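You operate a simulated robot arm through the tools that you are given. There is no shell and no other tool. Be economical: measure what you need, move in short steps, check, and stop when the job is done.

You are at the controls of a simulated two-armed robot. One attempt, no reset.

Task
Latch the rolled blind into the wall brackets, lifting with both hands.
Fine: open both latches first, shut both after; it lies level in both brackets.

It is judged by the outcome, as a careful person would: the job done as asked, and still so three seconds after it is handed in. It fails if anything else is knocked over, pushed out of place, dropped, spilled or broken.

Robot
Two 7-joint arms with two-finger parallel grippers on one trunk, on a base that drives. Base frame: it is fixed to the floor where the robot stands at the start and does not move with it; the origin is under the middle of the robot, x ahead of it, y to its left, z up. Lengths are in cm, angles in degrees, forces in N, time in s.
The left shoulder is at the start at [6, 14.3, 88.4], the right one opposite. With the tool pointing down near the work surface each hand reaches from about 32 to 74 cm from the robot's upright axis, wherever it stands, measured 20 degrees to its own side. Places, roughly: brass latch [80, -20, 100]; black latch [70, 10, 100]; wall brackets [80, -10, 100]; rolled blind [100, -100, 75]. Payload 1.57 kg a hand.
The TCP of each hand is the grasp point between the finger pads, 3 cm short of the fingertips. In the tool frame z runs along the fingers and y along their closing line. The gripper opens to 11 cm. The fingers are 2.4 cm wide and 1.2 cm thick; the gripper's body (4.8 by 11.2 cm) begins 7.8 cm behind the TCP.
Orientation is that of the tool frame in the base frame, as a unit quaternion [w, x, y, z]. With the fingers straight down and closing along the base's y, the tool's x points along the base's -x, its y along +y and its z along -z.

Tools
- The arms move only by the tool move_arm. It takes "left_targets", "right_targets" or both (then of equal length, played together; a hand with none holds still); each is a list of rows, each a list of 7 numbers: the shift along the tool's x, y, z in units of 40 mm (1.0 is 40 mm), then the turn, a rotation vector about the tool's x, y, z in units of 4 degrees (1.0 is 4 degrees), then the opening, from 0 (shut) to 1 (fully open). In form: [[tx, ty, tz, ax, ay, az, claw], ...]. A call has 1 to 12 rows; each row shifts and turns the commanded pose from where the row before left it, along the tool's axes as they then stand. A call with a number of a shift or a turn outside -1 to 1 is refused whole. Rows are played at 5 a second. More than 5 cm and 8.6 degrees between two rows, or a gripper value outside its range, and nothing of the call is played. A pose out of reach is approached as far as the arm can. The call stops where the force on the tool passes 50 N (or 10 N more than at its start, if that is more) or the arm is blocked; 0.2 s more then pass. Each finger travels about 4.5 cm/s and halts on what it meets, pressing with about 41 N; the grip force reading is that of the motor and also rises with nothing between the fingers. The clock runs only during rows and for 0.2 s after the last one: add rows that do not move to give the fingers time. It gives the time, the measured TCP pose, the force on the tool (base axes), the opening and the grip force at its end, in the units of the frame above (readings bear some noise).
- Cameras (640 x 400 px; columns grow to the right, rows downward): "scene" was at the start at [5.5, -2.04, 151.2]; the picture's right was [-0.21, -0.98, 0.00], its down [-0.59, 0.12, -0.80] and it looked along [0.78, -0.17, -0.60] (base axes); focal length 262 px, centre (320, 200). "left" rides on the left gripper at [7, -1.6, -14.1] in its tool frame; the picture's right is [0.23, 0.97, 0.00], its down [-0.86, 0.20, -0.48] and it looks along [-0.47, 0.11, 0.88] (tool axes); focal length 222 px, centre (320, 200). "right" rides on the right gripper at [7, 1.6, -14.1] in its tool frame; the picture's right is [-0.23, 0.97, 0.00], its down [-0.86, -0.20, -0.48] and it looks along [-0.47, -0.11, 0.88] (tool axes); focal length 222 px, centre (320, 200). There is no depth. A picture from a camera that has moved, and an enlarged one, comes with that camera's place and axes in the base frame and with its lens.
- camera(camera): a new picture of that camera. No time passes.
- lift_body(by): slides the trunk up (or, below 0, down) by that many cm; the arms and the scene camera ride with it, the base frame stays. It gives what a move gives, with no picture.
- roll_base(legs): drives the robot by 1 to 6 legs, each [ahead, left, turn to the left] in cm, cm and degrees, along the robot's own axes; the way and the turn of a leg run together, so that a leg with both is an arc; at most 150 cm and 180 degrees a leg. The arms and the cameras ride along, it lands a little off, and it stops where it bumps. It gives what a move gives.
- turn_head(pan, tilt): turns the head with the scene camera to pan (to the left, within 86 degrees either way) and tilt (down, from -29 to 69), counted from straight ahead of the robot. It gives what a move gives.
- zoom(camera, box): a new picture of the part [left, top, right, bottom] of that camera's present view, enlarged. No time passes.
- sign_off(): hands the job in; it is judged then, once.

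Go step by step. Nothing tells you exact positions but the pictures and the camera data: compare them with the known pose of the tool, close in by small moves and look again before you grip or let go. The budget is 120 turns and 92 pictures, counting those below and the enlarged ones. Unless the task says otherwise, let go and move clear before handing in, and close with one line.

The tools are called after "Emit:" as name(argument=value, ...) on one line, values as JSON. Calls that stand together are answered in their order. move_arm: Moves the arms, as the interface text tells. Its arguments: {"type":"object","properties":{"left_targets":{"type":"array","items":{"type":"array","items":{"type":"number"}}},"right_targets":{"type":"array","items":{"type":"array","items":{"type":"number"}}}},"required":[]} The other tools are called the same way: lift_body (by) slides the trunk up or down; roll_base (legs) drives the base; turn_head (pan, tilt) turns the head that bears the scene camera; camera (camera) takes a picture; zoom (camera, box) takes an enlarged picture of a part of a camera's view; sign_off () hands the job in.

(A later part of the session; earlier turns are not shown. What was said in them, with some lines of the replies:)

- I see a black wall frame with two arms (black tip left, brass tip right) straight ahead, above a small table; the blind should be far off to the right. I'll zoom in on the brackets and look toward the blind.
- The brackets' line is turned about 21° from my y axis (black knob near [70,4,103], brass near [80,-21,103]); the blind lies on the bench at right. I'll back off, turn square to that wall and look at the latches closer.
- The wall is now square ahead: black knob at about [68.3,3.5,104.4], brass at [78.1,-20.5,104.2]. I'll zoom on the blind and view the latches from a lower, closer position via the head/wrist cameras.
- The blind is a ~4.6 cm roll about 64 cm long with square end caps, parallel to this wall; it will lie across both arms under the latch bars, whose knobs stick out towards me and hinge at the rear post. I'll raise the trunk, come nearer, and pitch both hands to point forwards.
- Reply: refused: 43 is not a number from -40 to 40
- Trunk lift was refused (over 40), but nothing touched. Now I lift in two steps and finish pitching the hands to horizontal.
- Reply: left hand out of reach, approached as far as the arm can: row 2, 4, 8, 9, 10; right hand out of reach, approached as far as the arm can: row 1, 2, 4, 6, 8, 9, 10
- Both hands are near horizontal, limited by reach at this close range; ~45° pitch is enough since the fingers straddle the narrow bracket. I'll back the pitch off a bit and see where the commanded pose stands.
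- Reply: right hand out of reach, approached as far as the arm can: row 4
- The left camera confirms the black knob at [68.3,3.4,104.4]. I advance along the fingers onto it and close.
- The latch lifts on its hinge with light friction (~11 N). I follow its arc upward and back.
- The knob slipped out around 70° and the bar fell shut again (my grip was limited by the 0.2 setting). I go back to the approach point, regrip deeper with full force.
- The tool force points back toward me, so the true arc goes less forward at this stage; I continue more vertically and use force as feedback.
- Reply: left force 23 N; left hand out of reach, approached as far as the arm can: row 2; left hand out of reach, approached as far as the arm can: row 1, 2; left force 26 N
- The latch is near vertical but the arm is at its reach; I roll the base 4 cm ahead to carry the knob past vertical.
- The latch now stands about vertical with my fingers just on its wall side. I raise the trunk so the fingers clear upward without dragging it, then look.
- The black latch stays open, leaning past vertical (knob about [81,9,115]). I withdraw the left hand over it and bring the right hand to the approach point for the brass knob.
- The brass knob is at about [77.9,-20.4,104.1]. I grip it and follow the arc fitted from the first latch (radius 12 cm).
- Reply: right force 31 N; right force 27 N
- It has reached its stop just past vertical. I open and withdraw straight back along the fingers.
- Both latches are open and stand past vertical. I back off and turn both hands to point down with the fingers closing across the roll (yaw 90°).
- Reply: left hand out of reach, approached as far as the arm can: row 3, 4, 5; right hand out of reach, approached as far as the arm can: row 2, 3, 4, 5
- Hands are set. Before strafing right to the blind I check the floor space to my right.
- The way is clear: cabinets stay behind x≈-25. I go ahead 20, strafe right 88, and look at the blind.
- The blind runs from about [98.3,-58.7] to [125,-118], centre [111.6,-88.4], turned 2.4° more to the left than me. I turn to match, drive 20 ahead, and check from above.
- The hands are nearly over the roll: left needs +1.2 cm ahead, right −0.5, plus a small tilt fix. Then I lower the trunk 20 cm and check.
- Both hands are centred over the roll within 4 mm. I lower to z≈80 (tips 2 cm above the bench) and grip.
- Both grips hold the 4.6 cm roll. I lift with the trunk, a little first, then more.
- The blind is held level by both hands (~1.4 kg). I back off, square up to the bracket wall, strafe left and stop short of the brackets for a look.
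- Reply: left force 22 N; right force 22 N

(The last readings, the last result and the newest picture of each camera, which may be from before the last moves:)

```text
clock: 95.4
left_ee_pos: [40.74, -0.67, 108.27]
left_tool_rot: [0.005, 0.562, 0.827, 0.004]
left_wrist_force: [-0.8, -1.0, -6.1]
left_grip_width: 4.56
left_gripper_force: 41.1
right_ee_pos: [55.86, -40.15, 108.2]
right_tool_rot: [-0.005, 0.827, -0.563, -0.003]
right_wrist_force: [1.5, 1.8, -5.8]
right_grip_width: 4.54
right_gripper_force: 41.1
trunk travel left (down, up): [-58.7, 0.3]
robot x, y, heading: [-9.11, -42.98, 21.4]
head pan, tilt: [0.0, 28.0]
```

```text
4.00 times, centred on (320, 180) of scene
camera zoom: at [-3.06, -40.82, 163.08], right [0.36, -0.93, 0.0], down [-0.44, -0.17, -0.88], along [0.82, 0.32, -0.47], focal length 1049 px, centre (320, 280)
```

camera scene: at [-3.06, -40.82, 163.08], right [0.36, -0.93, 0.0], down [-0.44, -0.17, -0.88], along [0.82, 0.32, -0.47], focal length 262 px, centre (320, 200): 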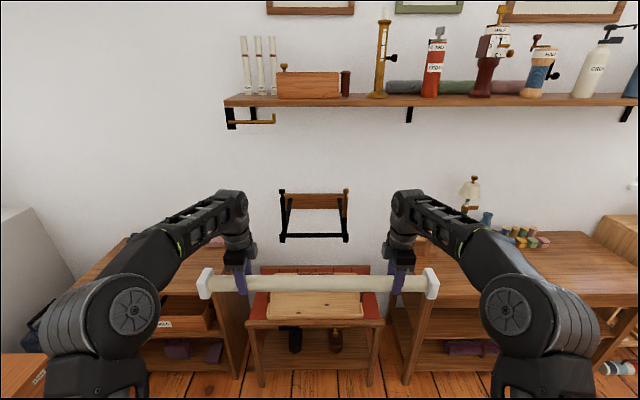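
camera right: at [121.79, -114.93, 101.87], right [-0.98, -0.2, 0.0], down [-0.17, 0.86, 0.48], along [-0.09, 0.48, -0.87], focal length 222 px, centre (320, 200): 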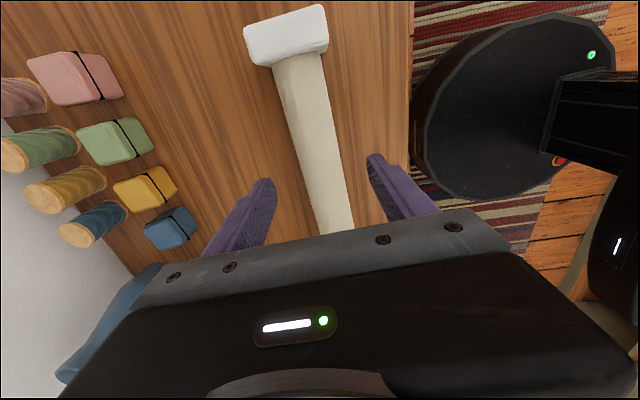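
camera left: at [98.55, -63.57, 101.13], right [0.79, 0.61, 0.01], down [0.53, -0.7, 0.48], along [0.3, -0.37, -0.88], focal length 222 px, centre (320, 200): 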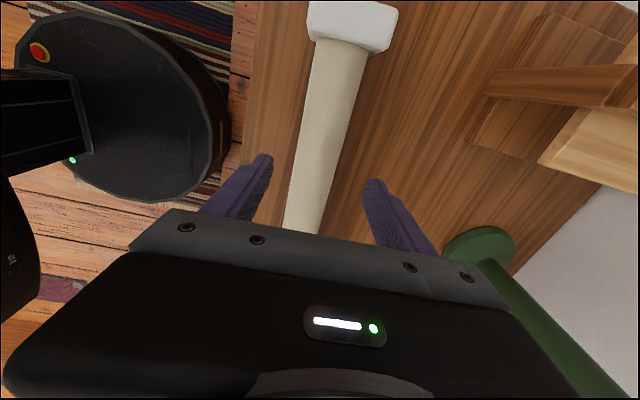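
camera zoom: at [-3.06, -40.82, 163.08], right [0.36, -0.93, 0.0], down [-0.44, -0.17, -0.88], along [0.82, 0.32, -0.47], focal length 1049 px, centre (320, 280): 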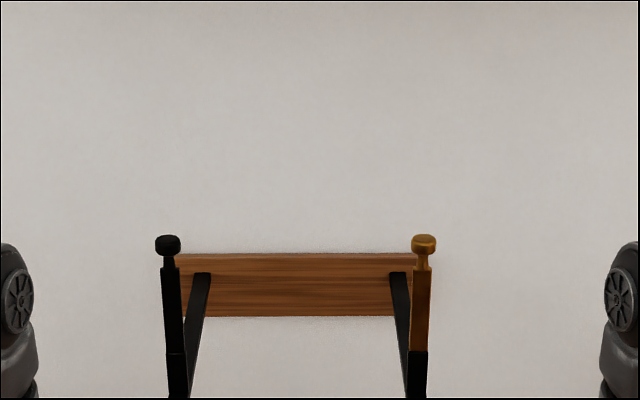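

Emit:
zoom(camera="scene", box=[266, 182, 362, 248])

Emit:
camera(camera="right")

Emit:
camera(camera="left")

```text
6.06 times, centred on (314, 215) of scene
camera zoom: at [-3.06, -40.82, 163.08], right [0.36, -0.93, 0.0], down [-0.44, -0.17, -0.88], along [0.82, 0.32, -0.47], focal length 1590 px, centre (356, 109)
```

zoom: 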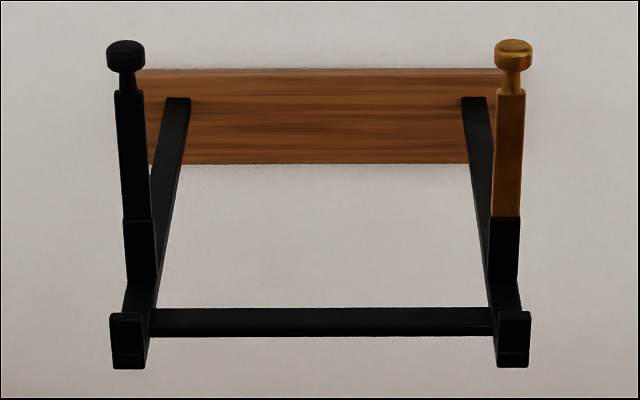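

```text
34 pictures are left
camera right: at [57.09, -47.37, 122.34], right [-0.99, -0.15, 0.0], down [-0.13, 0.86, 0.49], along [-0.07, 0.48, -0.87], focal length 222 px, centre (320, 200)
```

right: 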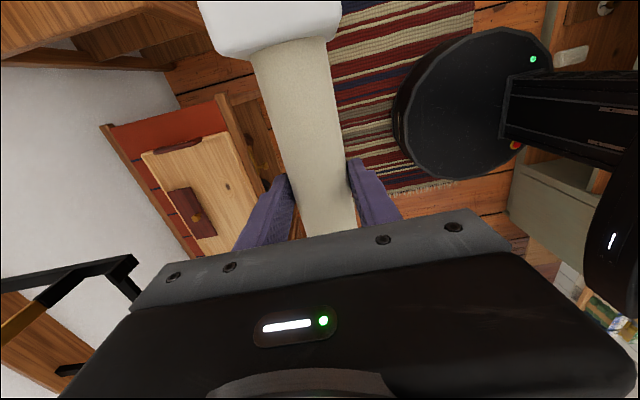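

```text
33 pictures are left
camera left: at [36.54, 5.19, 122.37], right [0.82, 0.57, 0.01], down [0.5, -0.72, 0.48], along [0.28, -0.39, -0.88], focal length 222 px, centre (320, 200)
```

left: 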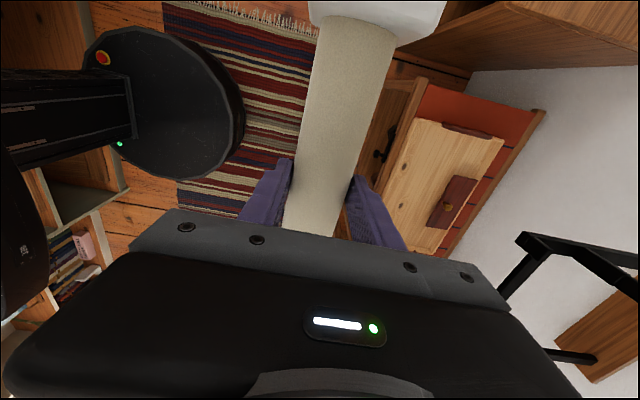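

Both latches stand open. The slot centre is about 36.5 cm ahead of the roll and 2.2 cm to the left; lip top z≈101, slot floor z≈98.2. I drive most of the way and check.

Emit:
roll_base(legs=[[0, 2.2, 0], [31, 0, 0]])

Emit:
turn_head(pan=0, tilt=40)

Emit:
camera(camera="scene")

Emit:
camera(camera="left")

```text
clock: 97.9
left_ee_pos: [68.36, 12.11, 108.27]
left_tool_rot: [0.004, 0.563, 0.827, 0.003]
left_wrist_force: [-1.8, -1.6, -7.6]
left_grip_width: 4.54
left_gripper_force: 41.5
right_ee_pos: [83.66, -27.48, 108.35]
right_tool_rot: [-0.003, 0.826, -0.564, -0.003]
right_wrist_force: [2.5, 1.5, -5.4]
right_grip_width: 4.54
right_gripper_force: 41.0
trunk travel left (down, up): [-58.7, 0.3]
robot x, y, heading: [18.7, -30.43, 20.8]
head pan, tilt: [0.0, 28.0]
```

```text
clock: 98.6
left_ee_pos: [68.31, 12.15, 108.16]
left_tool_rot: [0.003, 0.564, 0.826, 0.004]
left_wrist_force: [-1.1, -1.2, -6.5]
left_grip_width: 4.57
left_gripper_force: 41.3
right_ee_pos: [83.58, -27.59, 108.33]
right_tool_rot: [-0.004, 0.825, -0.565, -0.002]
right_wrist_force: [0.6, -0.2, -7.1]
right_grip_width: 4.55
right_gripper_force: 41.1
trunk travel left (down, up): [-58.7, 0.3]
robot x, y, heading: [18.59, -29.94, 20.9]
head pan, tilt: [0.0, 40.0]
```

```text
32 pictures are left
camera scene: at [23.92, -28.06, 161.24], right [0.36, -0.93, 0.0], down [-0.6, -0.23, -0.77], along [0.71, 0.27, -0.64], focal length 262 px, centre (320, 200)
```

scene: 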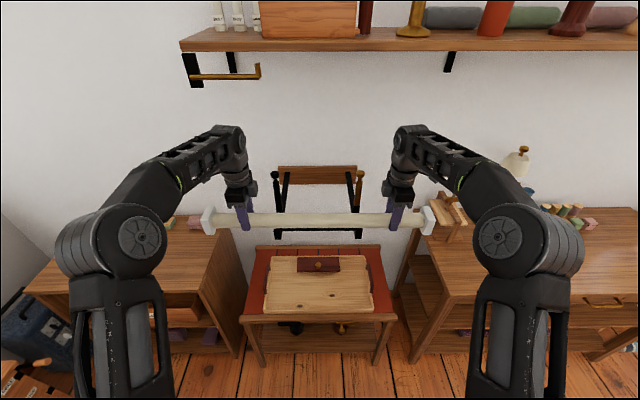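

```text
31 pictures are left
camera left: at [64.32, 17.98, 122.37], right [0.82, 0.57, 0.01], down [0.49, -0.72, 0.48], along [0.28, -0.39, -0.88], focal length 222 px, centre (320, 200)
```

left: 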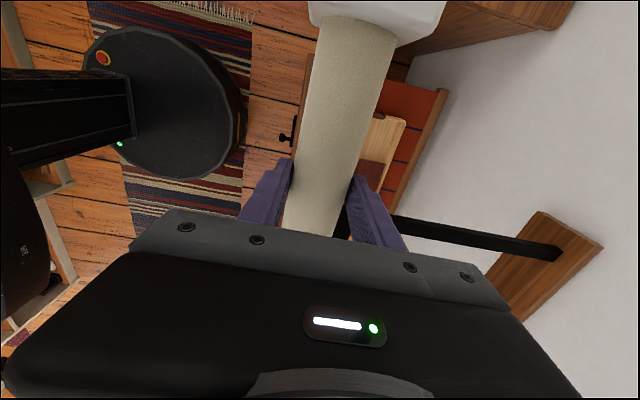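

Emit:
zoom(camera="scene", box=[240, 155, 400, 255])

```text
4.00 times, centred on (320, 205) of scene
camera zoom: at [23.92, -28.06, 161.24], right [0.36, -0.93, 0.0], down [-0.6, -0.23, -0.77], along [0.71, 0.27, -0.64], focal length 1049 px, centre (320, 180)
```

zoom: 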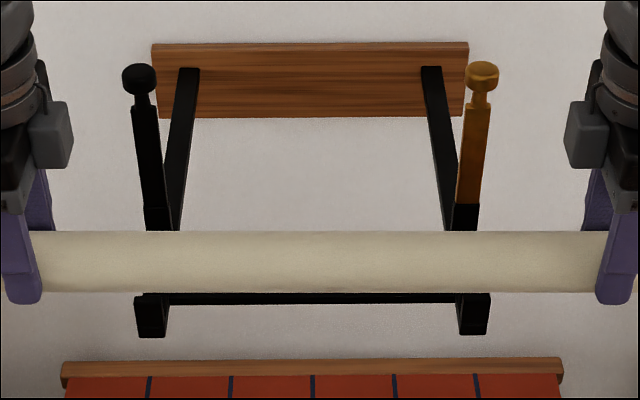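

The roll clears the lips by about 3 cm and is parallel. I move both hands 6 cm ahead to sit above the slots.

Emit:
move_arm(left_targets=[[0, 0.3, 0, 0, 0, 0, 0.2], [0, 0.3, 0, 0, 0, 0, 0.2], [0, 0.3, 0, 0, 0, 0, 0.2], [0, 0.3, 0, 0, 0, 0, 0.2], [0, 0.28, 0, 0, 0, 0, 0.2], [0, 0, 0, 0, 0, 0, 0.2]], right_targets=[[0, -0.31, 0, 0, 0, 0, 0.2], [0, -0.31, 0, 0, 0, 0, 0.2], [0, -0.31, 0, 0, 0, 0, 0.2], [0, -0.31, 0, 0, 0, 0, 0.2], [0, -0.31, 0, 0, 0, 0, 0.2], [0, 0, 0, 0, 0, 0, 0.2]])

Emit:
zoom(camera="scene", box=[240, 150, 400, 250])

```text
clock: 100.0
left_ee_pos: [70.92, 13.25, 107.5]
left_tool_rot: [0.004, 0.563, 0.826, 0.004]
left_wrist_force: [-9.6, -2.1, -8.4]
left_grip_width: 4.63
left_gripper_force: 40.9
left hand out of reach, approached as far as the arm can: row 2, 3, 5
right_ee_pos: [85.29, -26.82, 108.41]
right_tool_rot: [-0.005, 0.825, -0.565, -0.002]
right_wrist_force: [10.5, 1.8, -5.3]
right_grip_width: 4.58
right_gripper_force: 41.2
right hand out of reach, approached as far as the arm can: row 2, 3, 4, 5
trunk travel left (down, up): [-58.7, 0.3]
robot x, y, heading: [18.88, -30.24, 20.9]
head pan, tilt: [0.0, 40.0]
```

```text
4.00 times, centred on (320, 200) of scene
camera zoom: at [23.98, -28.1, 161.23], right [0.36, -0.93, 0.0], down [-0.6, -0.23, -0.77], along [0.71, 0.27, -0.64], focal length 1049 px, centre (320, 200)
```

zoom: 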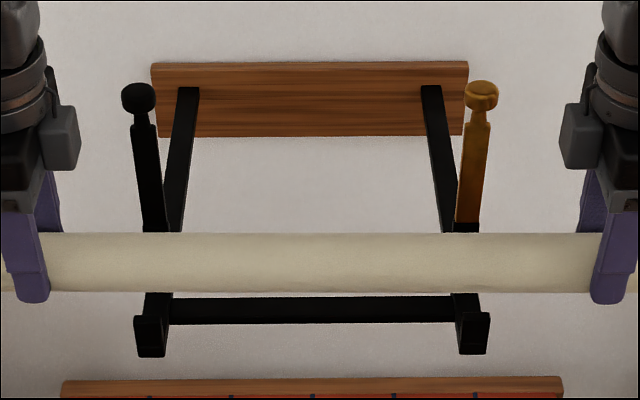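

The arms are at their reach in this pose, so I return the hands to the level pose and use the base for the remaining distance.

Emit:
move_arm(left_targets=[[0, -0.35, -0.08, 0, 0, 0, 0.2], [0, -0.35, -0.08, 0, 0, 0, 0.2], [0, 0, 0, 0, 0, 0, 0.2]], right_targets=[[0, 0.23, 0, 0, 0, 0, 0.2], [0, 0.23, 0, 0, 0, 0, 0.2], [0, 0, 0, 0, 0, 0, 0.2]])

Emit:
roll_base(legs=[[5.8, 0, 0.4]])

Emit:
zoom(camera="scene", box=[240, 160, 400, 260])

```text
clock: 100.8
left_ee_pos: [68.46, 12.24, 108.22]
left_tool_rot: [0.005, 0.563, 0.826, 0.004]
left_wrist_force: [0.5, 2.2, -7.6]
left_grip_width: 4.58
left_gripper_force: 40.8
right_ee_pos: [83.39, -27.62, 108.23]
right_tool_rot: [-0.003, 0.826, -0.564, -0.003]
right_wrist_force: [-0.9, -1.5, -4.8]
right_grip_width: 4.58
right_gripper_force: 41.2
trunk travel left (down, up): [-58.7, 0.3]
robot x, y, heading: [18.57, -29.48, 20.7]
head pan, tilt: [0.0, 40.0]
```

```text
clock: 101.8
left_ee_pos: [73.58, 14.77, 107.92]
left_tool_rot: [0.003, 0.561, 0.828, 0.003]
left_wrist_force: [0.0, 4.4, -3.6]
left_grip_width: 4.56
left_gripper_force: 40.8
right_ee_pos: [89.14, -25.09, 108.11]
right_tool_rot: [-0.003, 0.827, -0.561, -0.003]
right_wrist_force: [0.5, -4.5, -9.5]
right_grip_width: 4.56
right_gripper_force: 40.7
trunk travel left (down, up): [-58.7, 0.3]
robot x, y, heading: [24.23, -27.61, 21.6]
head pan, tilt: [0.0, 40.0]
```

```text
4.00 times, centred on (320, 210) of scene
camera zoom: at [29.58, -25.82, 161.22], right [0.36, -0.93, 0.0], down [-0.6, -0.24, -0.76], along [0.71, 0.28, -0.64], focal length 1049 px, centre (320, 160)
```

zoom: 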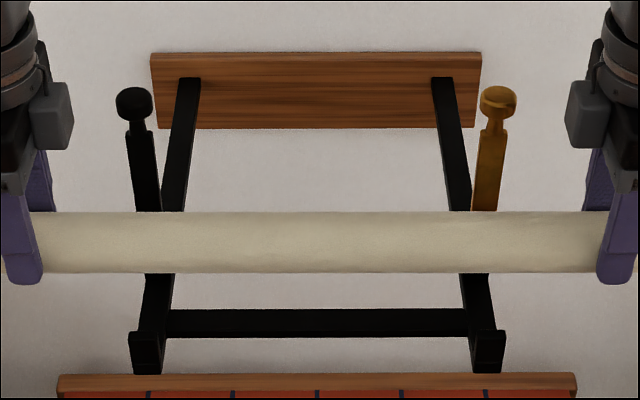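

The roll is now over the slot centres within a few mm. I lower with the trunk 4 cm and check.

Emit:
lift_body(by=-4)

Emit:
zoom(camera="scene", box=[240, 160, 400, 260])

Emit:
camera(camera="right")

```text
clock: 102.6
left_ee_pos: [73.59, 14.57, 104.13]
left_tool_rot: [0.005, 0.563, 0.827, 0.003]
left_wrist_force: [-1.9, -1.8, -6.6]
left_grip_width: 4.58
left_gripper_force: 41.3
right_ee_pos: [88.83, -25.21, 104.24]
right_tool_rot: [-0.003, 0.827, -0.562, -0.001]
right_wrist_force: [1.2, 1.0, -7.2]
right_grip_width: 4.57
right_gripper_force: 40.7
trunk travel left (down, up): [-54.7, 4.3]
robot x, y, heading: [24.16, -27.68, 21.2]
head pan, tilt: [0.0, 40.0]
```

```text
4.00 times, centred on (320, 210) of scene
camera zoom: at [29.32, -25.93, 157.24], right [0.36, -0.93, 0.0], down [-0.6, -0.23, -0.77], along [0.71, 0.28, -0.64], focal length 1049 px, centre (320, 160)
```

zoom: 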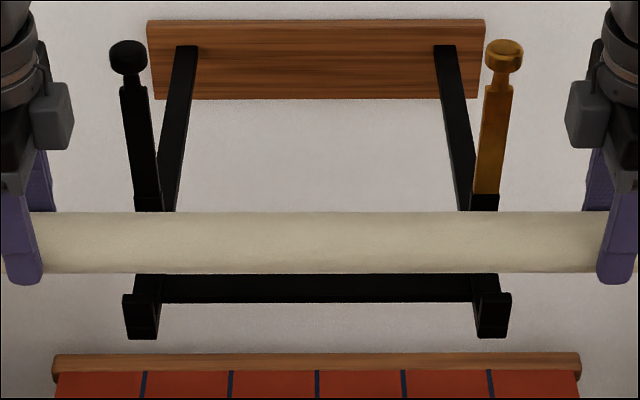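

```text
26 pictures are left
camera right: at [90.03, -32.22, 118.35], right [-0.99, -0.15, 0.0], down [-0.13, 0.86, 0.49], along [-0.07, 0.48, -0.87], focal length 222 px, centre (320, 200)
```

right: 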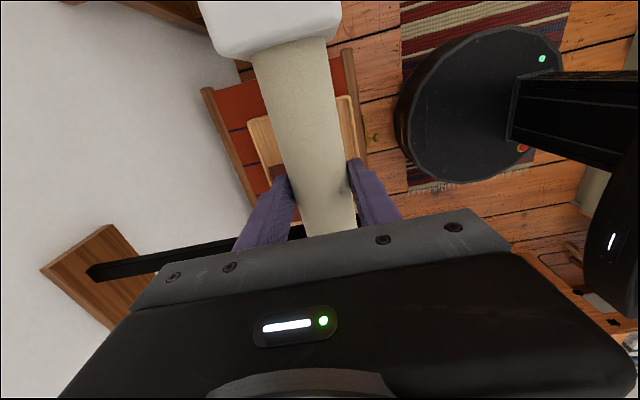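

The roll drops cleanly between lips and posts. I continue down in small steps watching the force.

Emit:
lift_body(by=-1.5)

Emit:
lift_body(by=-0.5)

```text
clock: 103.2
left_ee_pos: [73.44, 14.44, 102.64]
left_tool_rot: [0.005, 0.561, 0.828, 0.003]
left_wrist_force: [-2.4, -1.1, -5.3]
left_grip_width: 4.57
left_gripper_force: 40.3
right_ee_pos: [88.84, -25.05, 102.74]
right_tool_rot: [-0.003, 0.827, -0.563, -0.002]
right_wrist_force: [1.5, 1.2, -6.4]
right_grip_width: 4.57
right_gripper_force: 40.8
trunk travel left (down, up): [-53.2, 5.8]
robot x, y, heading: [23.7, -27.5, 21.6]
head pan, tilt: [0.0, 40.0]
```

```text
clock: 103.8
left_ee_pos: [73.41, 14.66, 102.12]
left_tool_rot: [0.006, 0.56, 0.828, 0.005]
left_wrist_force: [-1.6, -0.4, 2.7]
left_grip_width: 4.57
left_gripper_force: 41.0
right_ee_pos: [88.9, -25.06, 102.43]
right_tool_rot: [-0.005, 0.827, -0.562, -0.002]
right_wrist_force: [4.7, 1.3, -2.6]
right_grip_width: 4.57
right_gripper_force: 41.0
trunk travel left (down, up): [-52.7, 6.3]
robot x, y, heading: [24.17, -27.55, 21.4]
head pan, tilt: [0.0, 40.0]
```

Emit:
lift_body(by=-0.3)

Emit:
zoom(camera="scene", box=[230, 150, 410, 262])

```text
clock: 104.3
left_ee_pos: [73.39, 14.5, 102.21]
left_tool_rot: [0.007, 0.561, 0.828, 0.008]
left_wrist_force: [1.4, 3.2, 25.6]
left_grip_width: 4.55
left_gripper_force: 41.1
right_ee_pos: [88.83, -25.15, 102.21]
right_tool_rot: [-0.006, 0.826, -0.563, -0.001]
right_wrist_force: [7.6, 3.0, 6.2]
right_grip_width: 4.57
right_gripper_force: 41.1
trunk travel left (down, up): [-52.4, 6.6]
robot x, y, heading: [24.1, -27.74, 21.3]
head pan, tilt: [0.0, 40.0]
```

```text
3.56 times, centred on (320, 206) of scene
camera zoom: at [29.1, -26.08, 155.0], right [0.36, -0.93, 0.0], down [-0.6, -0.23, -0.77], along [0.71, 0.28, -0.64], focal length 933 px, centre (320, 179)
```

zoom: 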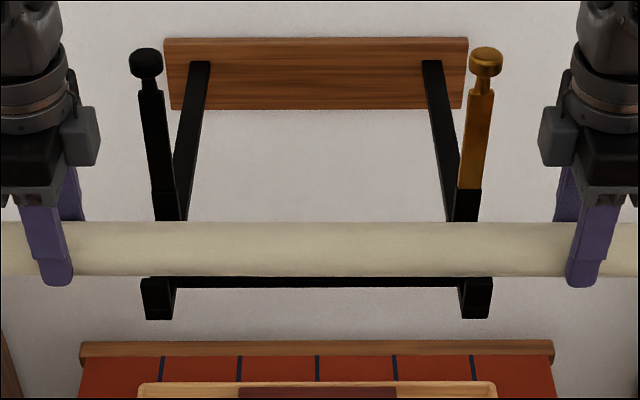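

The roll is seated in both slots at equal height. I open both grippers slowly and then rise straight up.

Emit:
move_arm(left_targets=[[0, 0, 0, 0, 0, 0, 0.4], [0, 0, 0, 0, 0, 0, 0.45], [0, 0, 0, 0, 0, 0, 0.55], [0, 0, 0, 0, 0, 0, 0.65], [0, 0, 0, 0, 0, 0, 0.7], [0, 0, 0, 0, 0, 0, 0.7]], right_targets=[[0, 0, 0, 0, 0, 0, 0.4], [0, 0, 0, 0, 0, 0, 0.45], [0, 0, 0, 0, 0, 0, 0.55], [0, 0, 0, 0, 0, 0, 0.65], [0, 0, 0, 0, 0, 0, 0.7], [0, 0, 0, 0, 0, 0, 0.7]])

Emit:
zoom(camera="scene", box=[230, 150, 410, 262])

```text
clock: 105.7
left_ee_pos: [73.47, 14.56, 101.71]
left_tool_rot: [0.005, 0.561, 0.828, 0.004]
left_wrist_force: [0.7, 0.2, 0.6]
left_grip_width: 7.7
left_gripper_force: 0.0
right_ee_pos: [88.77, -25.07, 102.09]
right_tool_rot: [-0.003, 0.827, -0.562, -0.002]
right_wrist_force: [-0.3, 0.8, -0.9]
right_grip_width: 7.69
right_gripper_force: 0.0
trunk travel left (down, up): [-52.4, 6.6]
robot x, y, heading: [24.16, -27.42, 21.4]
head pan, tilt: [0.0, 40.0]
```

```text
3.56 times, centred on (320, 206) of scene
camera zoom: at [29.21, -25.97, 154.94], right [0.36, -0.93, 0.0], down [-0.6, -0.23, -0.77], along [0.71, 0.28, -0.64], focal length 933 px, centre (320, 179)
```

zoom: 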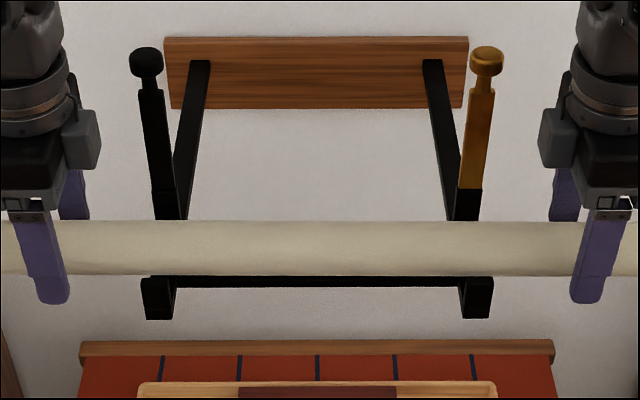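

The blind stays put. I raise the hands clear, back the base off and turn the hands back for the latches.

Emit:
lift_body(by=6.4)

Emit:
move_arm(left_targets=[[0, 0, -0.25, 0, 0, 0, 0.7], [0, 0, -0.25, 0, 0, 0, 0.7], [0, 0, 0, 0, 0, 0, 0.7]], right_targets=[[0, 0, -0.25, 0, 0, 0, 0.7], [0, 0, -0.25, 0, 0, 0, 0.7], [0, 0, 0, 0, 0, 0, 0.7]])

Emit:
roll_base(legs=[[-24, 0, 0]])

Emit:
move_arm(left_targets=[[0, 0, 0, 0, 0, -1, 0.5], [0, 0, 0, 0, 0, -1, 0.5], [0, 0, 0, 0, 0, -1, 0.5], [0, 0, 0, 0, 0, -1, 0.5], [0, 0, 0, 0, 0, -1, 0.5], [0, 0, 0, 0, 0, -1, 0.5], [0, 0, 0, 0, 0, -1, 0.5], [0, 0, 0, 0, 0, -1, 0.5], [0, 0, 0, 0, 0, -1, 0.5], [0, 0, 0, 0, 0, -1, 0.5], [0, 0, 0, 0, 0, -1, 0.5], [0, 0, 0, 0, 0, -1, 0.5]], right_targets=[[0, 0, 0, 0, 0, 1, 0.5], [0, 0, 0, 0, 0, 1, 0.5], [0, 0, 0, 0, 0, 1, 0.5], [0, 0, 0, 0, 0, 1, 0.5], [0, 0, 0, 0, 0, 1, 0.5], [0, 0, 0, 0, 0, 1, 0.5], [0, 0, 0, 0, 0, 1, 0.5], [0, 0, 0, 0, 0, 1, 0.5], [0, 0, 0, 0, 0, 1, 0.5], [0, 0, 0, 0, 0, 1, 0.5], [0, 0, 0, 0, 0, 1, 0.5], [0, 0, 0, 0, 0, 1, 0.5]])

Emit:
move_arm(left_targets=[[0, 0, 0, 0, 0, -1, 0.5], [0, 0, 0, 0, 0, -1, 0.5], [0, 0, 0, 0, 0, -1, 0.5], [0, 0, 0, 0, 0, -1, 0.5], [0, 0, 0, 0, 0, -1, 0.5], [0, 0, 0, 0, 0, -1, 0.5], [0, 0, 0, 0, 0, -1, 0.5], [0, 0, 0, 0, 0, -1, 0.5], [0, 0, 0, 0, 0, -1, 0.5], [0, 0, 0, 0, 0, -1, 0.5], [0, 0, 0, 0, 0, -0.5, 0.5]], right_targets=[[0, 0, 0, 0, 0, 1, 0.5], [0, 0, 0, 0, 0, 1, 0.5], [0, 0, 0, 0, 0, 1, 0.5], [0, 0, 0, 0, 0, 1, 0.5], [0, 0, 0, 0, 0, 1, 0.5], [0, 0, 0, 0, 0, 1, 0.5], [0, 0, 0, 0, 0, 1, 0.5], [0, 0, 0, 0, 0, 1, 0.5], [0, 0, 0, 0, 0, 1, 0.5], [0, 0, 0, 0, 0, 1, 0.5], [0, 0, 0, 0, 0, 0.5, 0.5]])

```text
clock: 106.7
left_ee_pos: [73.48, 14.49, 108.15]
left_tool_rot: [0.004, 0.56, 0.828, 0.004]
left_wrist_force: [0.0, 0.3, 0.2]
left_grip_width: 7.72
left_gripper_force: 0.1
right_ee_pos: [88.87, -25.09, 108.44]
right_tool_rot: [-0.003, 0.827, -0.562, -0.002]
right_wrist_force: [1.2, 0.1, -0.2]
right_grip_width: 7.71
right_gripper_force: 0.2
trunk travel left (down, up): [-58.8, 0.2]
robot x, y, heading: [24.03, -27.55, 21.4]
head pan, tilt: [0.0, 40.0]
```

```text
clock: 107.5
left_ee_pos: [73.38, 14.56, 110.24]
left_tool_rot: [0.005, 0.561, 0.828, 0.004]
left_wrist_force: [0.1, 0.1, -0.4]
left_grip_width: 7.7
left_gripper_force: 0.0
right_ee_pos: [88.67, -25.16, 110.42]
right_tool_rot: [-0.004, 0.827, -0.563, -0.002]
right_wrist_force: [-0.3, 0.0, -0.5]
right_grip_width: 7.7
right_gripper_force: 0.1
trunk travel left (down, up): [-58.8, 0.2]
robot x, y, heading: [24.06, -27.93, 21.2]
head pan, tilt: [0.0, 40.0]
```

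```text
clock: 109.3
left_ee_pos: [50.94, 5.85, 110.29]
left_tool_rot: [0.005, 0.56, 0.828, 0.004]
left_wrist_force: [-0.2, 0.0, -0.5]
left_grip_width: 7.7
left_gripper_force: 0.1
right_ee_pos: [66.09, -33.77, 110.48]
right_tool_rot: [-0.004, 0.827, -0.562, -0.001]
right_wrist_force: [-1.0, 0.0, 0.1]
right_grip_width: 7.71
right_gripper_force: 0.0
trunk travel left (down, up): [-58.8, 0.2]
robot x, y, heading: [1.84, -36.26, 21.5]
head pan, tilt: [0.0, 40.0]
```

```text
clock: 111.9
left_ee_pos: [50.7, 5.84, 110.03]
left_tool_rot: [0.005, 0.174, 0.985, 0.001]
left_wrist_force: [0.9, 0.1, 0.0]
left_grip_width: 5.49
left_gripper_force: 0.0
right_ee_pos: [66.28, -33.88, 110.57]
right_tool_rot: [0.003, -0.527, 0.85, 0.003]
right_wrist_force: [-1.2, -0.1, -0.4]
right_grip_width: 5.48
right_gripper_force: 0.1
trunk travel left (down, up): [-58.8, 0.2]
robot x, y, heading: [1.64, -36.7, 21.4]
head pan, tilt: [0.0, 40.0]
```

```text
clock: 114.3
left_ee_pos: [50.92, 5.95, 110.25]
left_tool_rot: [0.007, -0.19, 0.982, -0.001]
left_wrist_force: [0.1, -0.3, -0.3]
left_grip_width: 5.5
left_gripper_force: 0.0
right_ee_pos: [66.38, -33.88, 110.5]
right_tool_rot: [0.002, -0.188, 0.982, 0.004]
right_wrist_force: [0.1, 0.8, -0.1]
right_grip_width: 5.48
right_gripper_force: 0.1
trunk travel left (down, up): [-58.8, 0.2]
robot x, y, heading: [1.88, -36.71, 21.4]
head pan, tilt: [0.0, 40.0]
```

Emit:
move_arm(left_targets=[[0, 0, 0, 0, -0.97, 0, 0.5], [0, 0, 0, 0, -0.97, 0, 0.5], [0, 0, 0, 0, -0.97, 0, 0.5], [0, 0, 0, 0, -0.97, 0, 0.5], [0, 0, 0, 0, -0.97, 0, 0.5], [0, 0, 0, 0, -0.97, 0, 0.5], [0, 0, 0, 0, -0.97, 0, 0.5], [0, 0, 0, 0, -0.97, 0, 0.5], [0, 0, 0, 0, -0.97, 0, 0.5], [0, 0, 0, 0, -0.97, 0, 0.5], [0, 0, 0, 0, -0.97, 0, 0.5], [0, 0, 0, 0, -0.97, 0, 0.5]], right_targets=[[0, 0, 0, 0, -0.97, 0, 0.5], [0, 0, 0, 0, -0.97, 0, 0.5], [0, 0, 0, 0, -0.97, 0, 0.5], [0, 0, 0, 0, -0.97, 0, 0.5], [0, 0, 0, 0, -0.97, 0, 0.5], [0, 0, 0, 0, -0.97, 0, 0.5], [0, 0, 0, 0, -0.97, 0, 0.5], [0, 0, 0, 0, -0.97, 0, 0.5], [0, 0, 0, 0, -0.97, 0, 0.5], [0, 0, 0, 0, -0.97, 0, 0.5], [0, 0, 0, 0, -0.97, 0, 0.5], [0, 0, 0, 0, -0.97, 0, 0.5]])

Emit:
turn_head(pan=0, tilt=32)

Emit:
camera(camera="scene")

```text
clock: 116.9
left_ee_pos: [50.98, 5.75, 110.31]
left_tool_rot: [0.394, -0.174, 0.899, 0.074]
left_wrist_force: [-0.2, 1.6, 0.2]
left_grip_width: 5.51
left_gripper_force: 0.0
right_ee_pos: [66.31, -33.95, 110.64]
right_tool_rot: [0.39, -0.171, 0.902, 0.079]
right_wrist_force: [0.7, 0.3, -0.2]
right_grip_width: 5.49
right_gripper_force: 0.0
trunk travel left (down, up): [-58.8, 0.2]
robot x, y, heading: [1.73, -36.48, 21.1]
head pan, tilt: [0.0, 40.0]
```

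```text
clock: 117.6
left_ee_pos: [50.89, 5.76, 110.26]
left_tool_rot: [0.394, -0.174, 0.899, 0.075]
left_wrist_force: [1.2, -0.4, -0.1]
left_grip_width: 5.51
left_gripper_force: 0.0
right_ee_pos: [66.4, -33.7, 110.57]
right_tool_rot: [0.39, -0.172, 0.901, 0.078]
right_wrist_force: [-0.3, -0.3, 0.0]
right_grip_width: 5.53
right_gripper_force: 0.0
trunk travel left (down, up): [-58.8, 0.2]
robot x, y, heading: [1.84, -36.64, 21.4]
head pan, tilt: [0.0, 32.0]
```

```text
23 pictures are left
camera scene: at [7.23, -34.6, 162.56], right [0.37, -0.93, 0.0], down [-0.49, -0.19, -0.85], along [0.79, 0.31, -0.53], focal length 262 px, centre (320, 200)
```

scene: 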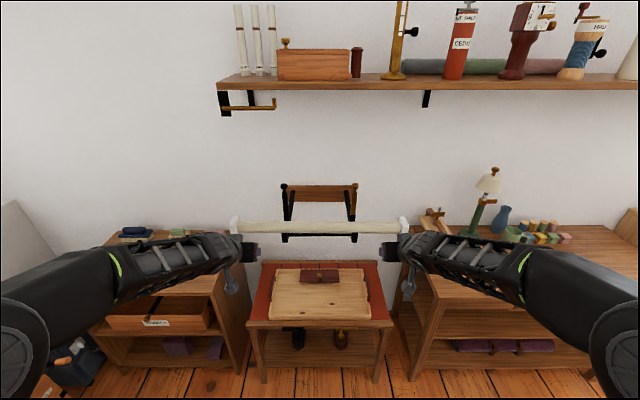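

The blind lies level across both brackets. I drive 12 ahead and bring each hand to an approach point above and in front of its open knob.

Emit:
roll_base(legs=[[12, 0, 0]])

Emit:
move_arm(left_targets=[[-0.745, -0.415, 0.065, 0, 0, 0, 0.5], [-0.745, -0.415, 0.065, 0, 0, 0, 0.5], [-0.745, -0.415, 0.065, 0, 0, 0, 0.5], [-0.745, -0.415, 0.065, 0, 0, 0, 0.5], [-0.745, -0.415, 0.065, 0, 0, 0, 0.5], [0, 0, 0, 0, 0, 0, 0.5]], right_targets=[[-0.75, 0.417, 0.09, 0, 0, 0, 0.5], [-0.75, 0.417, 0.09, 0, 0, 0, 0.5], [-0.75, 0.417, 0.09, 0, 0, 0, 0.5], [-0.75, 0.417, 0.09, 0, 0, 0, 0.5], [-0.75, 0.417, 0.09, 0, 0, 0, 0.5], [0, 0, 0, 0, 0, 0, 0.5]])

Emit:
camera(camera="left")

Emit:
camera(camera="right")

```text
clock: 118.8
left_ee_pos: [62.59, 10.1, 110.13]
left_tool_rot: [0.393, -0.172, 0.9, 0.074]
left_wrist_force: [0.4, -0.6, -0.6]
left_grip_width: 5.51
left_gripper_force: 0.1
right_ee_pos: [77.68, -29.63, 110.54]
right_tool_rot: [0.39, -0.171, 0.902, 0.078]
right_wrist_force: [0.4, 0.8, 0.1]
right_grip_width: 5.49
right_gripper_force: 0.0
trunk travel left (down, up): [-58.8, 0.2]
robot x, y, heading: [12.99, -32.09, 21.3]
head pan, tilt: [0.0, 32.0]
```

```text
clock: 120.2
left_ee_pos: [75.68, 6.28, 120.56]
left_tool_rot: [0.395, -0.172, 0.899, 0.074]
left_wrist_force: [0.2, -1.0, 0.5]
left_grip_width: 5.52
left_gripper_force: 0.1
right_ee_pos: [85.16, -17.66, 120.52]
right_tool_rot: [0.391, -0.169, 0.901, 0.077]
right_wrist_force: [-0.5, 0.2, 0.6]
right_grip_width: 5.49
right_gripper_force: 0.1
trunk travel left (down, up): [-58.8, 0.2]
robot x, y, heading: [12.84, -32.65, 21.3]
head pan, tilt: [0.0, 32.0]
```

```text
22 pictures are left
camera left: at [62.4, -0.77, 124.98], right [-0.5, 0.85, -0.17], down [0.14, 0.27, 0.95], along [0.85, 0.45, -0.25], focal length 222 px, centre (320, 200)
```

left: 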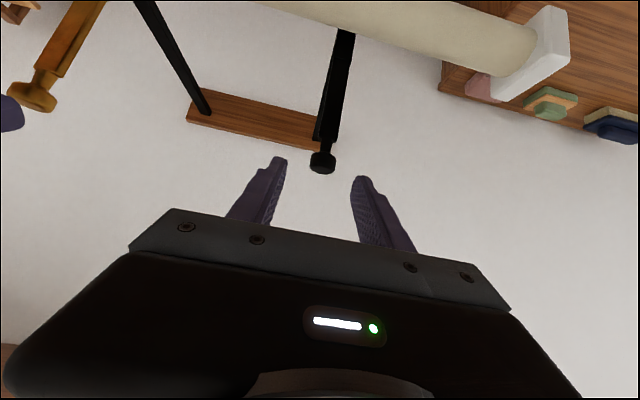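

```text
21 pictures are left
camera right: at [70.69, -21.67, 125.02], right [-0.21, 0.96, 0.17], down [0.29, -0.11, 0.95], along [0.93, 0.25, -0.26], focal length 222 px, centre (320, 200)
```

right: 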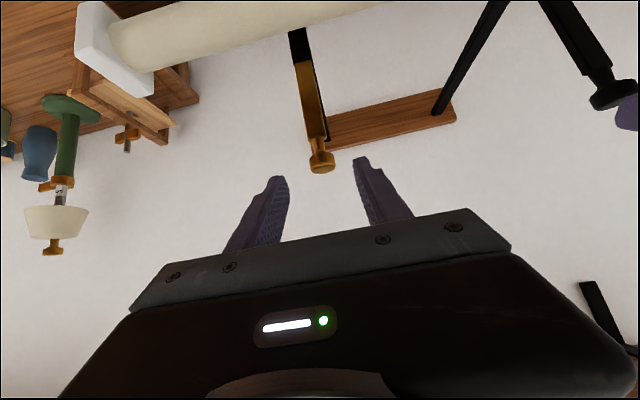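

Both knobs sit between the open fingers' lines, about 8 cm along. I advance onto both and grip.

Emit:
move_arm(left_targets=[[-0.05, 0.02, 0.65, 0, 0, 0, 0.5], [-0.04, 0.02, 0.65, 0, 0, 0, 0.5], [0, 0, 0.68, 0, 0, 0, 0.5], [0, 0, 0, 0, 0, 0, 0.4], [0, 0, 0, 0, 0, 0, 0.2], [0, 0, 0, 0, 0, 0, 0], [0, 0, 0, 0, 0, 0, 0], [0, 0, 0, 0, 0, 0, 0]], right_targets=[[-0.04, 0, 0.65, 0, 0, 0, 0.5], [-0.03, 0, 0.65, 0, 0, 0, 0.5], [0, 0, 0.72, 0, 0, 0, 0.5], [0, 0, 0, 0, 0, 0, 0.4], [0, 0, 0, 0, 0, 0, 0.2], [0, 0, 0, 0, 0, 0, 0], [0, 0, 0, 0, 0, 0, 0], [0, 0, 0, 0, 0, 0, 0]])

Emit:
camera(camera="left")

Emit:
camera(camera="right")

```text
clock: 122.0
left_ee_pos: [81.22, 8.75, 115.32]
left_tool_rot: [0.394, -0.173, 0.9, 0.075]
left_wrist_force: [-3.2, 10.7, 2.2]
left_grip_width: 2.47
left_gripper_force: 36.8
right_ee_pos: [90.82, -15.36, 115.22]
right_tool_rot: [0.39, -0.169, 0.902, 0.077]
right_wrist_force: [0.1, -5.8, 1.2]
right_grip_width: 2.49
right_gripper_force: 36.5
trunk travel left (down, up): [-58.8, 0.2]
robot x, y, heading: [13.15, -32.3, 21.3]
head pan, tilt: [0.0, 32.0]
```

```text
20 pictures are left
camera left: at [67.94, 1.71, 119.86], right [-0.5, 0.85, -0.17], down [0.14, 0.27, 0.95], along [0.85, 0.46, -0.25], focal length 222 px, centre (320, 200)
```

left: 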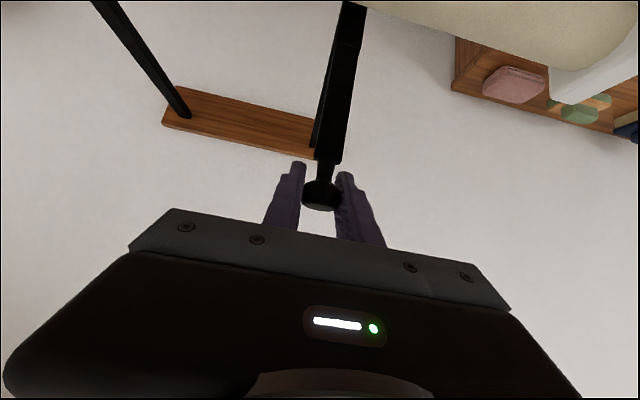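

```text
19 pictures are left
camera right: at [76.26, -19.23, 119.75], right [-0.21, 0.96, 0.17], down [0.29, -0.1, 0.95], along [0.93, 0.25, -0.26], focal length 222 px, centre (320, 200)
```

right: 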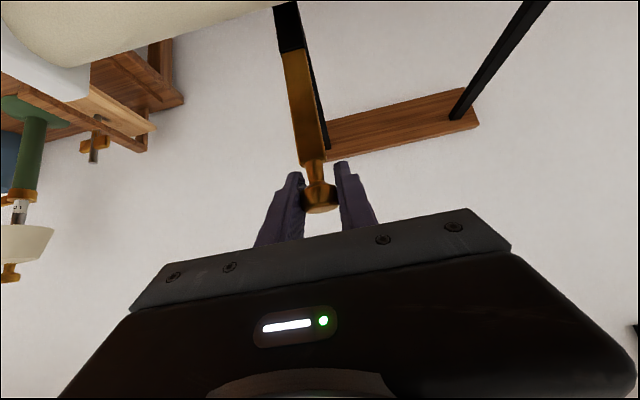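

Both knobs are gripped squarely. I swing both latches forward along the arc (radius 11 cm), in parts.

Emit:
move_arm(left_targets=[[0.261, 0, -0.405, 0, 0, 0, 0], [0.33, 0, -0.355, 0, 0, 0, 0], [0.385, 0, -0.29, 0, 0, 0, 0], [0, 0, 0, 0, 0, 0, 0]], right_targets=[[0.261, 0, -0.405, 0, 0, 0, 0], [0.33, 0, -0.355, 0, 0, 0, 0], [0.385, 0, -0.29, 0, 0, 0, 0], [0, 0, 0, 0, 0, 0, 0]])

Emit:
move_arm(left_targets=[[0.428, 0, -0.219, 0, 0, 0, 0], [0.461, 0, -0.144, 0, 0, 0, 0], [0, 0, 0, 0, 0, 0, 0]], right_targets=[[0.428, 0, -0.219, 0, 0, 0, 0], [0.461, 0, -0.144, 0, 0, 0, 0], [0, 0, 0, 0, 0, 0, 0]])

Emit:
camera(camera="left")

Emit:
camera(camera="right")

```text
clock: 123.0
left_ee_pos: [76.41, 6.91, 114.71]
left_tool_rot: [0.39, -0.173, 0.901, 0.073]
left_wrist_force: [5.4, 14.1, -17.0]
left_grip_width: 2.51
left_gripper_force: 36.3
right_ee_pos: [85.94, -17.18, 114.43]
right_tool_rot: [0.386, -0.17, 0.904, 0.076]
right_wrist_force: [8.5, 1.3, -15.4]
right_grip_width: 2.52
right_gripper_force: 36.2
trunk travel left (down, up): [-58.8, 0.2]
robot x, y, heading: [13.22, -31.84, 21.2]
head pan, tilt: [0.0, 32.0]
```

```text
clock: 123.8
left_ee_pos: [73.28, 5.73, 113.28]
left_tool_rot: [0.393, -0.172, 0.901, 0.072]
left_wrist_force: [11.1, 15.3, -7.5]
left_grip_width: 2.48
left_gripper_force: 36.9
right_ee_pos: [82.82, -18.53, 113.18]
right_tool_rot: [0.388, -0.171, 0.902, 0.078]
right_wrist_force: [17.8, 3.2, -11.6]
right_grip_width: 2.47
right_gripper_force: 36.4
trunk travel left (down, up): [-58.8, 0.2]
robot x, y, heading: [13.11, -32.39, 21.1]
head pan, tilt: [0.0, 32.0]
```

```text
18 pictures are left
camera left: at [59.98, -1.41, 117.86], right [-0.5, 0.85, -0.17], down [0.14, 0.28, 0.95], along [0.85, 0.45, -0.26], focal length 222 px, centre (320, 200)
```

left: 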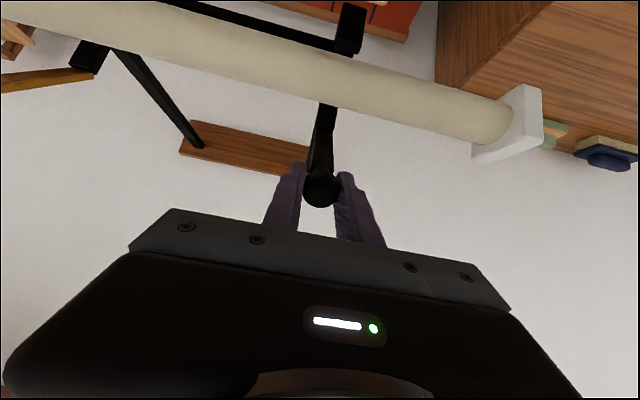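

```text
17 pictures are left
camera right: at [68.25, -22.44, 117.83], right [-0.21, 0.96, 0.17], down [0.3, -0.1, 0.95], along [0.93, 0.25, -0.27], focal length 222 px, centre (320, 200)
```

right: 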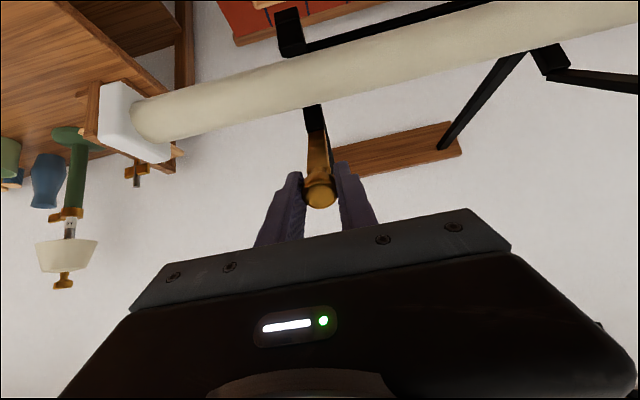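

Emit:
move_arm(left_targets=[[0.481, 0, 0.02, 0, 0, 0, 0], [0.481, 0, 0.05, 0, 0, 0, 0], [0.471, 0, 0.12, 0, 0, 0, 0], [0, 0, 0, 0, 0, 0, 0]], right_targets=[[0.481, 0, 0.02, 0, 0, 0, 0], [0.481, 0, 0.05, 0, 0, 0, 0], [0.471, 0, 0.12, 0, 0, 0, 0], [0, 0, 0, 0, 0, 0, 0]])

Emit:
move_arm(left_targets=[[0.443, 0, 0.187, 0, 0, 0, 0], [0.405, 0, 0.261, 0, 0, 0, 0], [0, 0, 0, 0, 0, 0, 0]], right_targets=[[0.443, 0, 0.187, 0, 0, 0, 0], [0.405, 0, 0.261, 0, 0, 0, 0], [0, 0, 0, 0, 0, 0, 0]])

```text
clock: 124.8
left_ee_pos: [69.66, 4.26, 108.89]
left_tool_rot: [0.393, -0.173, 0.9, 0.073]
left_wrist_force: [5.5, 15.2, 4.8]
left_grip_width: 2.49
left_gripper_force: 36.1
right_ee_pos: [79.15, -19.97, 108.83]
right_tool_rot: [0.39, -0.169, 0.902, 0.077]
right_wrist_force: [11.4, -4.1, 5.9]
right_grip_width: 2.47
right_gripper_force: 36.1
trunk travel left (down, up): [-58.8, 0.2]
robot x, y, heading: [12.87, -31.96, 21.2]
head pan, tilt: [0.0, 32.0]
```

```text
clock: 125.6
left_ee_pos: [68.64, 4.01, 105.12]
left_tool_rot: [0.393, -0.174, 0.9, 0.074]
left_wrist_force: [-3.9, 15.4, 6.1]
left_grip_width: 2.51
left_gripper_force: 36.5
right_ee_pos: [78.05, -20.37, 105.12]
right_tool_rot: [0.39, -0.169, 0.902, 0.077]
right_wrist_force: [9.9, -9.5, 5.2]
right_grip_width: 2.5
right_gripper_force: 36.5
trunk travel left (down, up): [-58.8, 0.2]
robot x, y, heading: [12.87, -32.4, 21.1]
head pan, tilt: [0.0, 32.0]
```

Nearly shut; the last centimetre down, watching force.

Emit:
move_arm(left_targets=[[0.13, 0, 0.12, 0, 0, 0, 0], [0.1, 0, 0.09, 0, 0, 0, 0], [0, 0, 0, 0, 0, 0, 0]], right_targets=[[0.13, 0, 0.12, 0, 0, 0, 0], [0.1, 0, 0.09, 0, 0, 0, 0], [0, 0, 0, 0, 0, 0, 0]])

Emit:
camera(camera="left")

Emit:
camera(camera="right")

```text
clock: 126.4
left_ee_pos: [68.54, 3.92, 103.91]
left_tool_rot: [0.395, -0.173, 0.899, 0.074]
left_wrist_force: [-1.2, 16.4, 7.2]
left_grip_width: 2.48
left_gripper_force: 36.3
right_ee_pos: [77.94, -20.37, 103.87]
right_tool_rot: [0.39, -0.17, 0.902, 0.077]
right_wrist_force: [0.3, -12.5, 10.2]
right_grip_width: 2.5
right_gripper_force: 36.6
trunk travel left (down, up): [-58.8, 0.2]
robot x, y, heading: [12.78, -32.21, 21.2]
head pan, tilt: [0.0, 32.0]
```

```text
16 pictures are left
camera left: at [55.35, -3.29, 108.53], right [-0.5, 0.85, -0.17], down [0.14, 0.27, 0.95], along [0.85, 0.46, -0.25], focal length 222 px, centre (320, 200)
```

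left: 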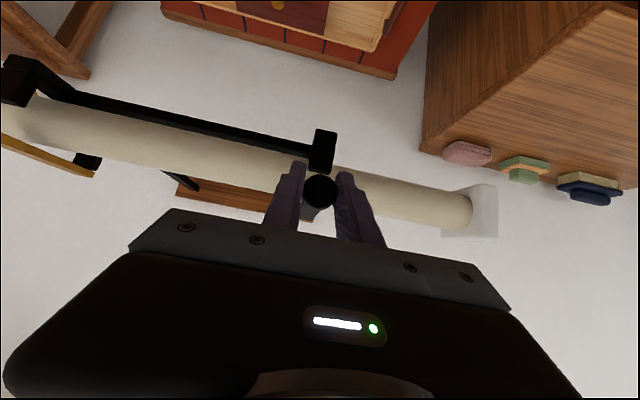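

```text
15 pictures are left
camera right: at [63.43, -24.34, 108.44], right [-0.21, 0.96, 0.17], down [0.29, -0.1, 0.95], along [0.93, 0.25, -0.26], focal length 222 px, centre (320, 200)
```

right: 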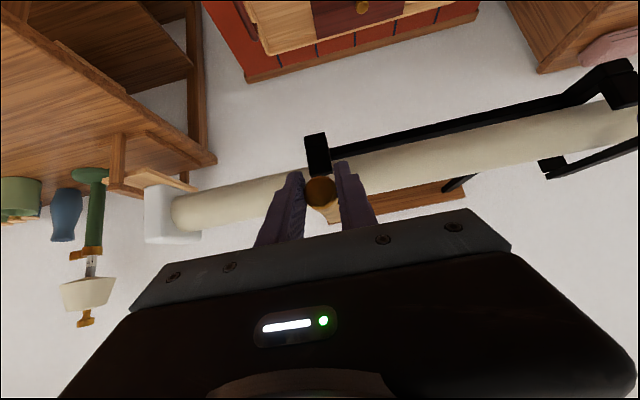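

Emit:
move_arm(left_targets=[[0.08, 0, 0.075, 0, 0, 0, 0], [0, 0, 0, 0, 0, 0, 0]], right_targets=[[0.08, 0, 0.075, 0, 0, 0, 0], [0, 0, 0, 0, 0, 0, 0]])

```text
clock: 127.0
left_ee_pos: [68.65, 3.91, 103.84]
left_tool_rot: [0.398, -0.173, 0.898, 0.074]
left_wrist_force: [10.2, 23.0, 11.2]
left_grip_width: 2.45
left_gripper_force: 36.8
right_ee_pos: [78.02, -20.32, 103.68]
right_tool_rot: [0.392, -0.169, 0.901, 0.078]
right_wrist_force: [-6.4, -17.0, 27.7]
right_grip_width: 2.46
right_gripper_force: 36.1
trunk travel left (down, up): [-58.8, 0.2]
robot x, y, heading: [12.73, -32.14, 20.9]
head pan, tilt: [0.0, 32.0]
```

They rest on their stops. I open both hands and withdraw straight back.

Emit:
move_arm(left_targets=[[0, 0, 0, 0, 0, 0, 0.3], [0, 0, 0, 0, 0, 0, 0.4], [0, 0, 0, 0, 0, 0, 0.5], [0, 0, 0, 0, 0, 0, 0.5], [0, 0, -0.6, 0, 0, 0, 0.5], [0, 0, -0.8, 0, 0, 0, 0.5], [0, 0, -0.8, 0, 0, 0, 0.5], [0, 0, 0, 0, 0, 0, 0.5]], right_targets=[[0, 0, 0, 0, 0, 0, 0.3], [0, 0, 0, 0, 0, 0, 0.4], [0, 0, 0, 0, 0, 0, 0.5], [0, 0, 0, 0, 0, 0, 0.5], [0, 0, -0.6, 0, 0, 0, 0.5], [0, 0, -0.8, 0, 0, 0, 0.5], [0, 0, -0.8, 0, 0, 0, 0.5], [0, 0, 0, 0, 0, 0, 0.5]])

Emit:
roll_base(legs=[[-20, 0, 0]])

Emit:
camera(camera="scene")

Emit:
zoom(camera="scene", box=[220, 170, 420, 295])

```text
clock: 128.8
left_ee_pos: [62.78, 1.5, 109.41]
left_tool_rot: [0.394, -0.173, 0.9, 0.074]
left_wrist_force: [0.5, 0.5, 2.0]
left_grip_width: 5.49
left_gripper_force: 0.1
right_ee_pos: [72.46, -22.89, 109.43]
right_tool_rot: [0.388, -0.17, 0.902, 0.077]
right_wrist_force: [0.1, -0.3, 0.4]
right_grip_width: 5.5
right_gripper_force: 0.0
trunk travel left (down, up): [-58.8, 0.2]
robot x, y, heading: [12.74, -31.79, 21.3]
head pan, tilt: [0.0, 32.0]
```

```text
clock: 130.4
left_ee_pos: [44.08, -5.88, 109.36]
left_tool_rot: [0.396, -0.171, 0.899, 0.073]
left_wrist_force: [-0.6, -0.9, 0.0]
left_grip_width: 5.5
left_gripper_force: 0.1
right_ee_pos: [53.71, -30.12, 109.5]
right_tool_rot: [0.391, -0.17, 0.901, 0.078]
right_wrist_force: [-0.6, -1.4, 0.0]
right_grip_width: 5.46
right_gripper_force: 0.1
trunk travel left (down, up): [-58.8, 0.2]
robot x, y, heading: [-5.35, -39.2, 21.3]
head pan, tilt: [0.0, 32.0]
```

```text
14 pictures are left
camera scene: at [-0.29, -37.51, 162.57], right [0.36, -0.93, 0.0], down [-0.49, -0.19, -0.85], along [0.79, 0.31, -0.53], focal length 262 px, centre (320, 200)
```

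scene: 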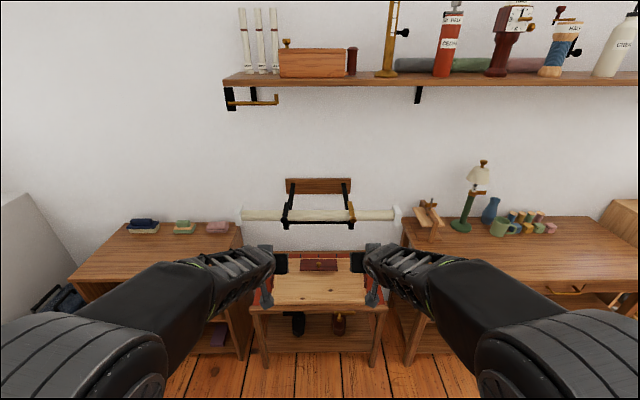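

```text
3.20 times, centred on (320, 232) of scene
camera zoom: at [-0.29, -37.51, 162.57], right [0.36, -0.93, 0.0], down [-0.49, -0.19, -0.85], along [0.79, 0.31, -0.53], focal length 839 px, centre (320, 96)
```

zoom: 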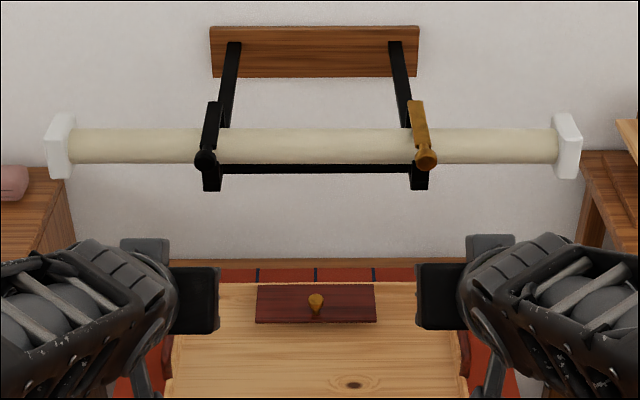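

The blind lies level under both shut latches. One low view to confirm the latches are fully down and the roll is seated.

Emit:
lift_body(by=-38)

Emit:
turn_head(pan=0, tilt=10)

Emit:
zoom(camera="scene", box=[220, 160, 420, 285])

```text
clock: 134.1
left_ee_pos: [44.21, -5.84, 71.43]
left_tool_rot: [0.394, -0.171, 0.9, 0.073]
left_wrist_force: [1.1, -0.2, 0.1]
left_grip_width: 5.52
left_gripper_force: 0.1
right_ee_pos: [53.78, -30.07, 71.53]
right_tool_rot: [0.389, -0.168, 0.902, 0.076]
right_wrist_force: [-0.3, -0.9, 0.0]
right_grip_width: 5.5
right_gripper_force: 0.1
trunk travel left (down, up): [-20.8, 38.2]
robot x, y, heading: [-6.04, -39.17, 21.1]
head pan, tilt: [0.0, 32.0]
```

```text
clock: 135.0
left_ee_pos: [44.24, -5.97, 71.38]
left_tool_rot: [0.394, -0.172, 0.9, 0.073]
left_wrist_force: [-0.9, 0.8, -0.1]
left_grip_width: 5.51
left_gripper_force: 0.2
right_ee_pos: [53.68, -30.11, 71.47]
right_tool_rot: [0.389, -0.169, 0.902, 0.077]
right_wrist_force: [0.8, -0.3, -0.6]
right_grip_width: 5.48
right_gripper_force: 0.1
trunk travel left (down, up): [-20.8, 38.2]
robot x, y, heading: [-5.85, -39.58, 21.2]
head pan, tilt: [0.0, 10.0]
```

```text
3.20 times, centred on (320, 222) of scene
camera zoom: at [0.17, -37.33, 128.1], right [0.36, -0.93, 0.0], down [-0.16, -0.06, -0.98], along [0.92, 0.36, -0.17], focal length 839 px, centre (320, 128)
```

zoom: 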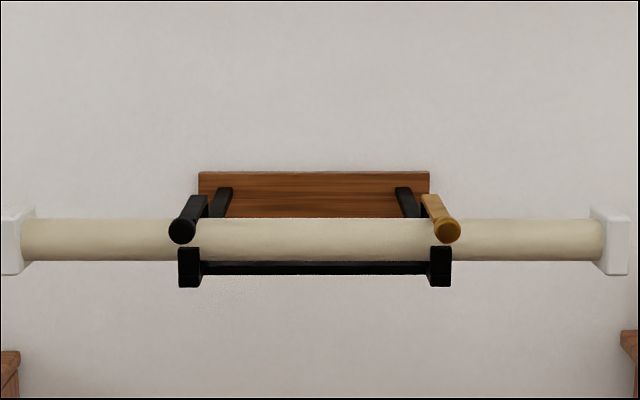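

The roll is level in both slots, and both latches are down over it with the hands clear, so I'm handing the job in.

Emit:
sign_off()

```text
The job is handed in.
```

The blind lies level in both wall brackets with both latches shut, and the hands are clear. I opened both latches first and lifted with both hands. One slip on the way: the black latch fell shut on my first try and I reopened it.
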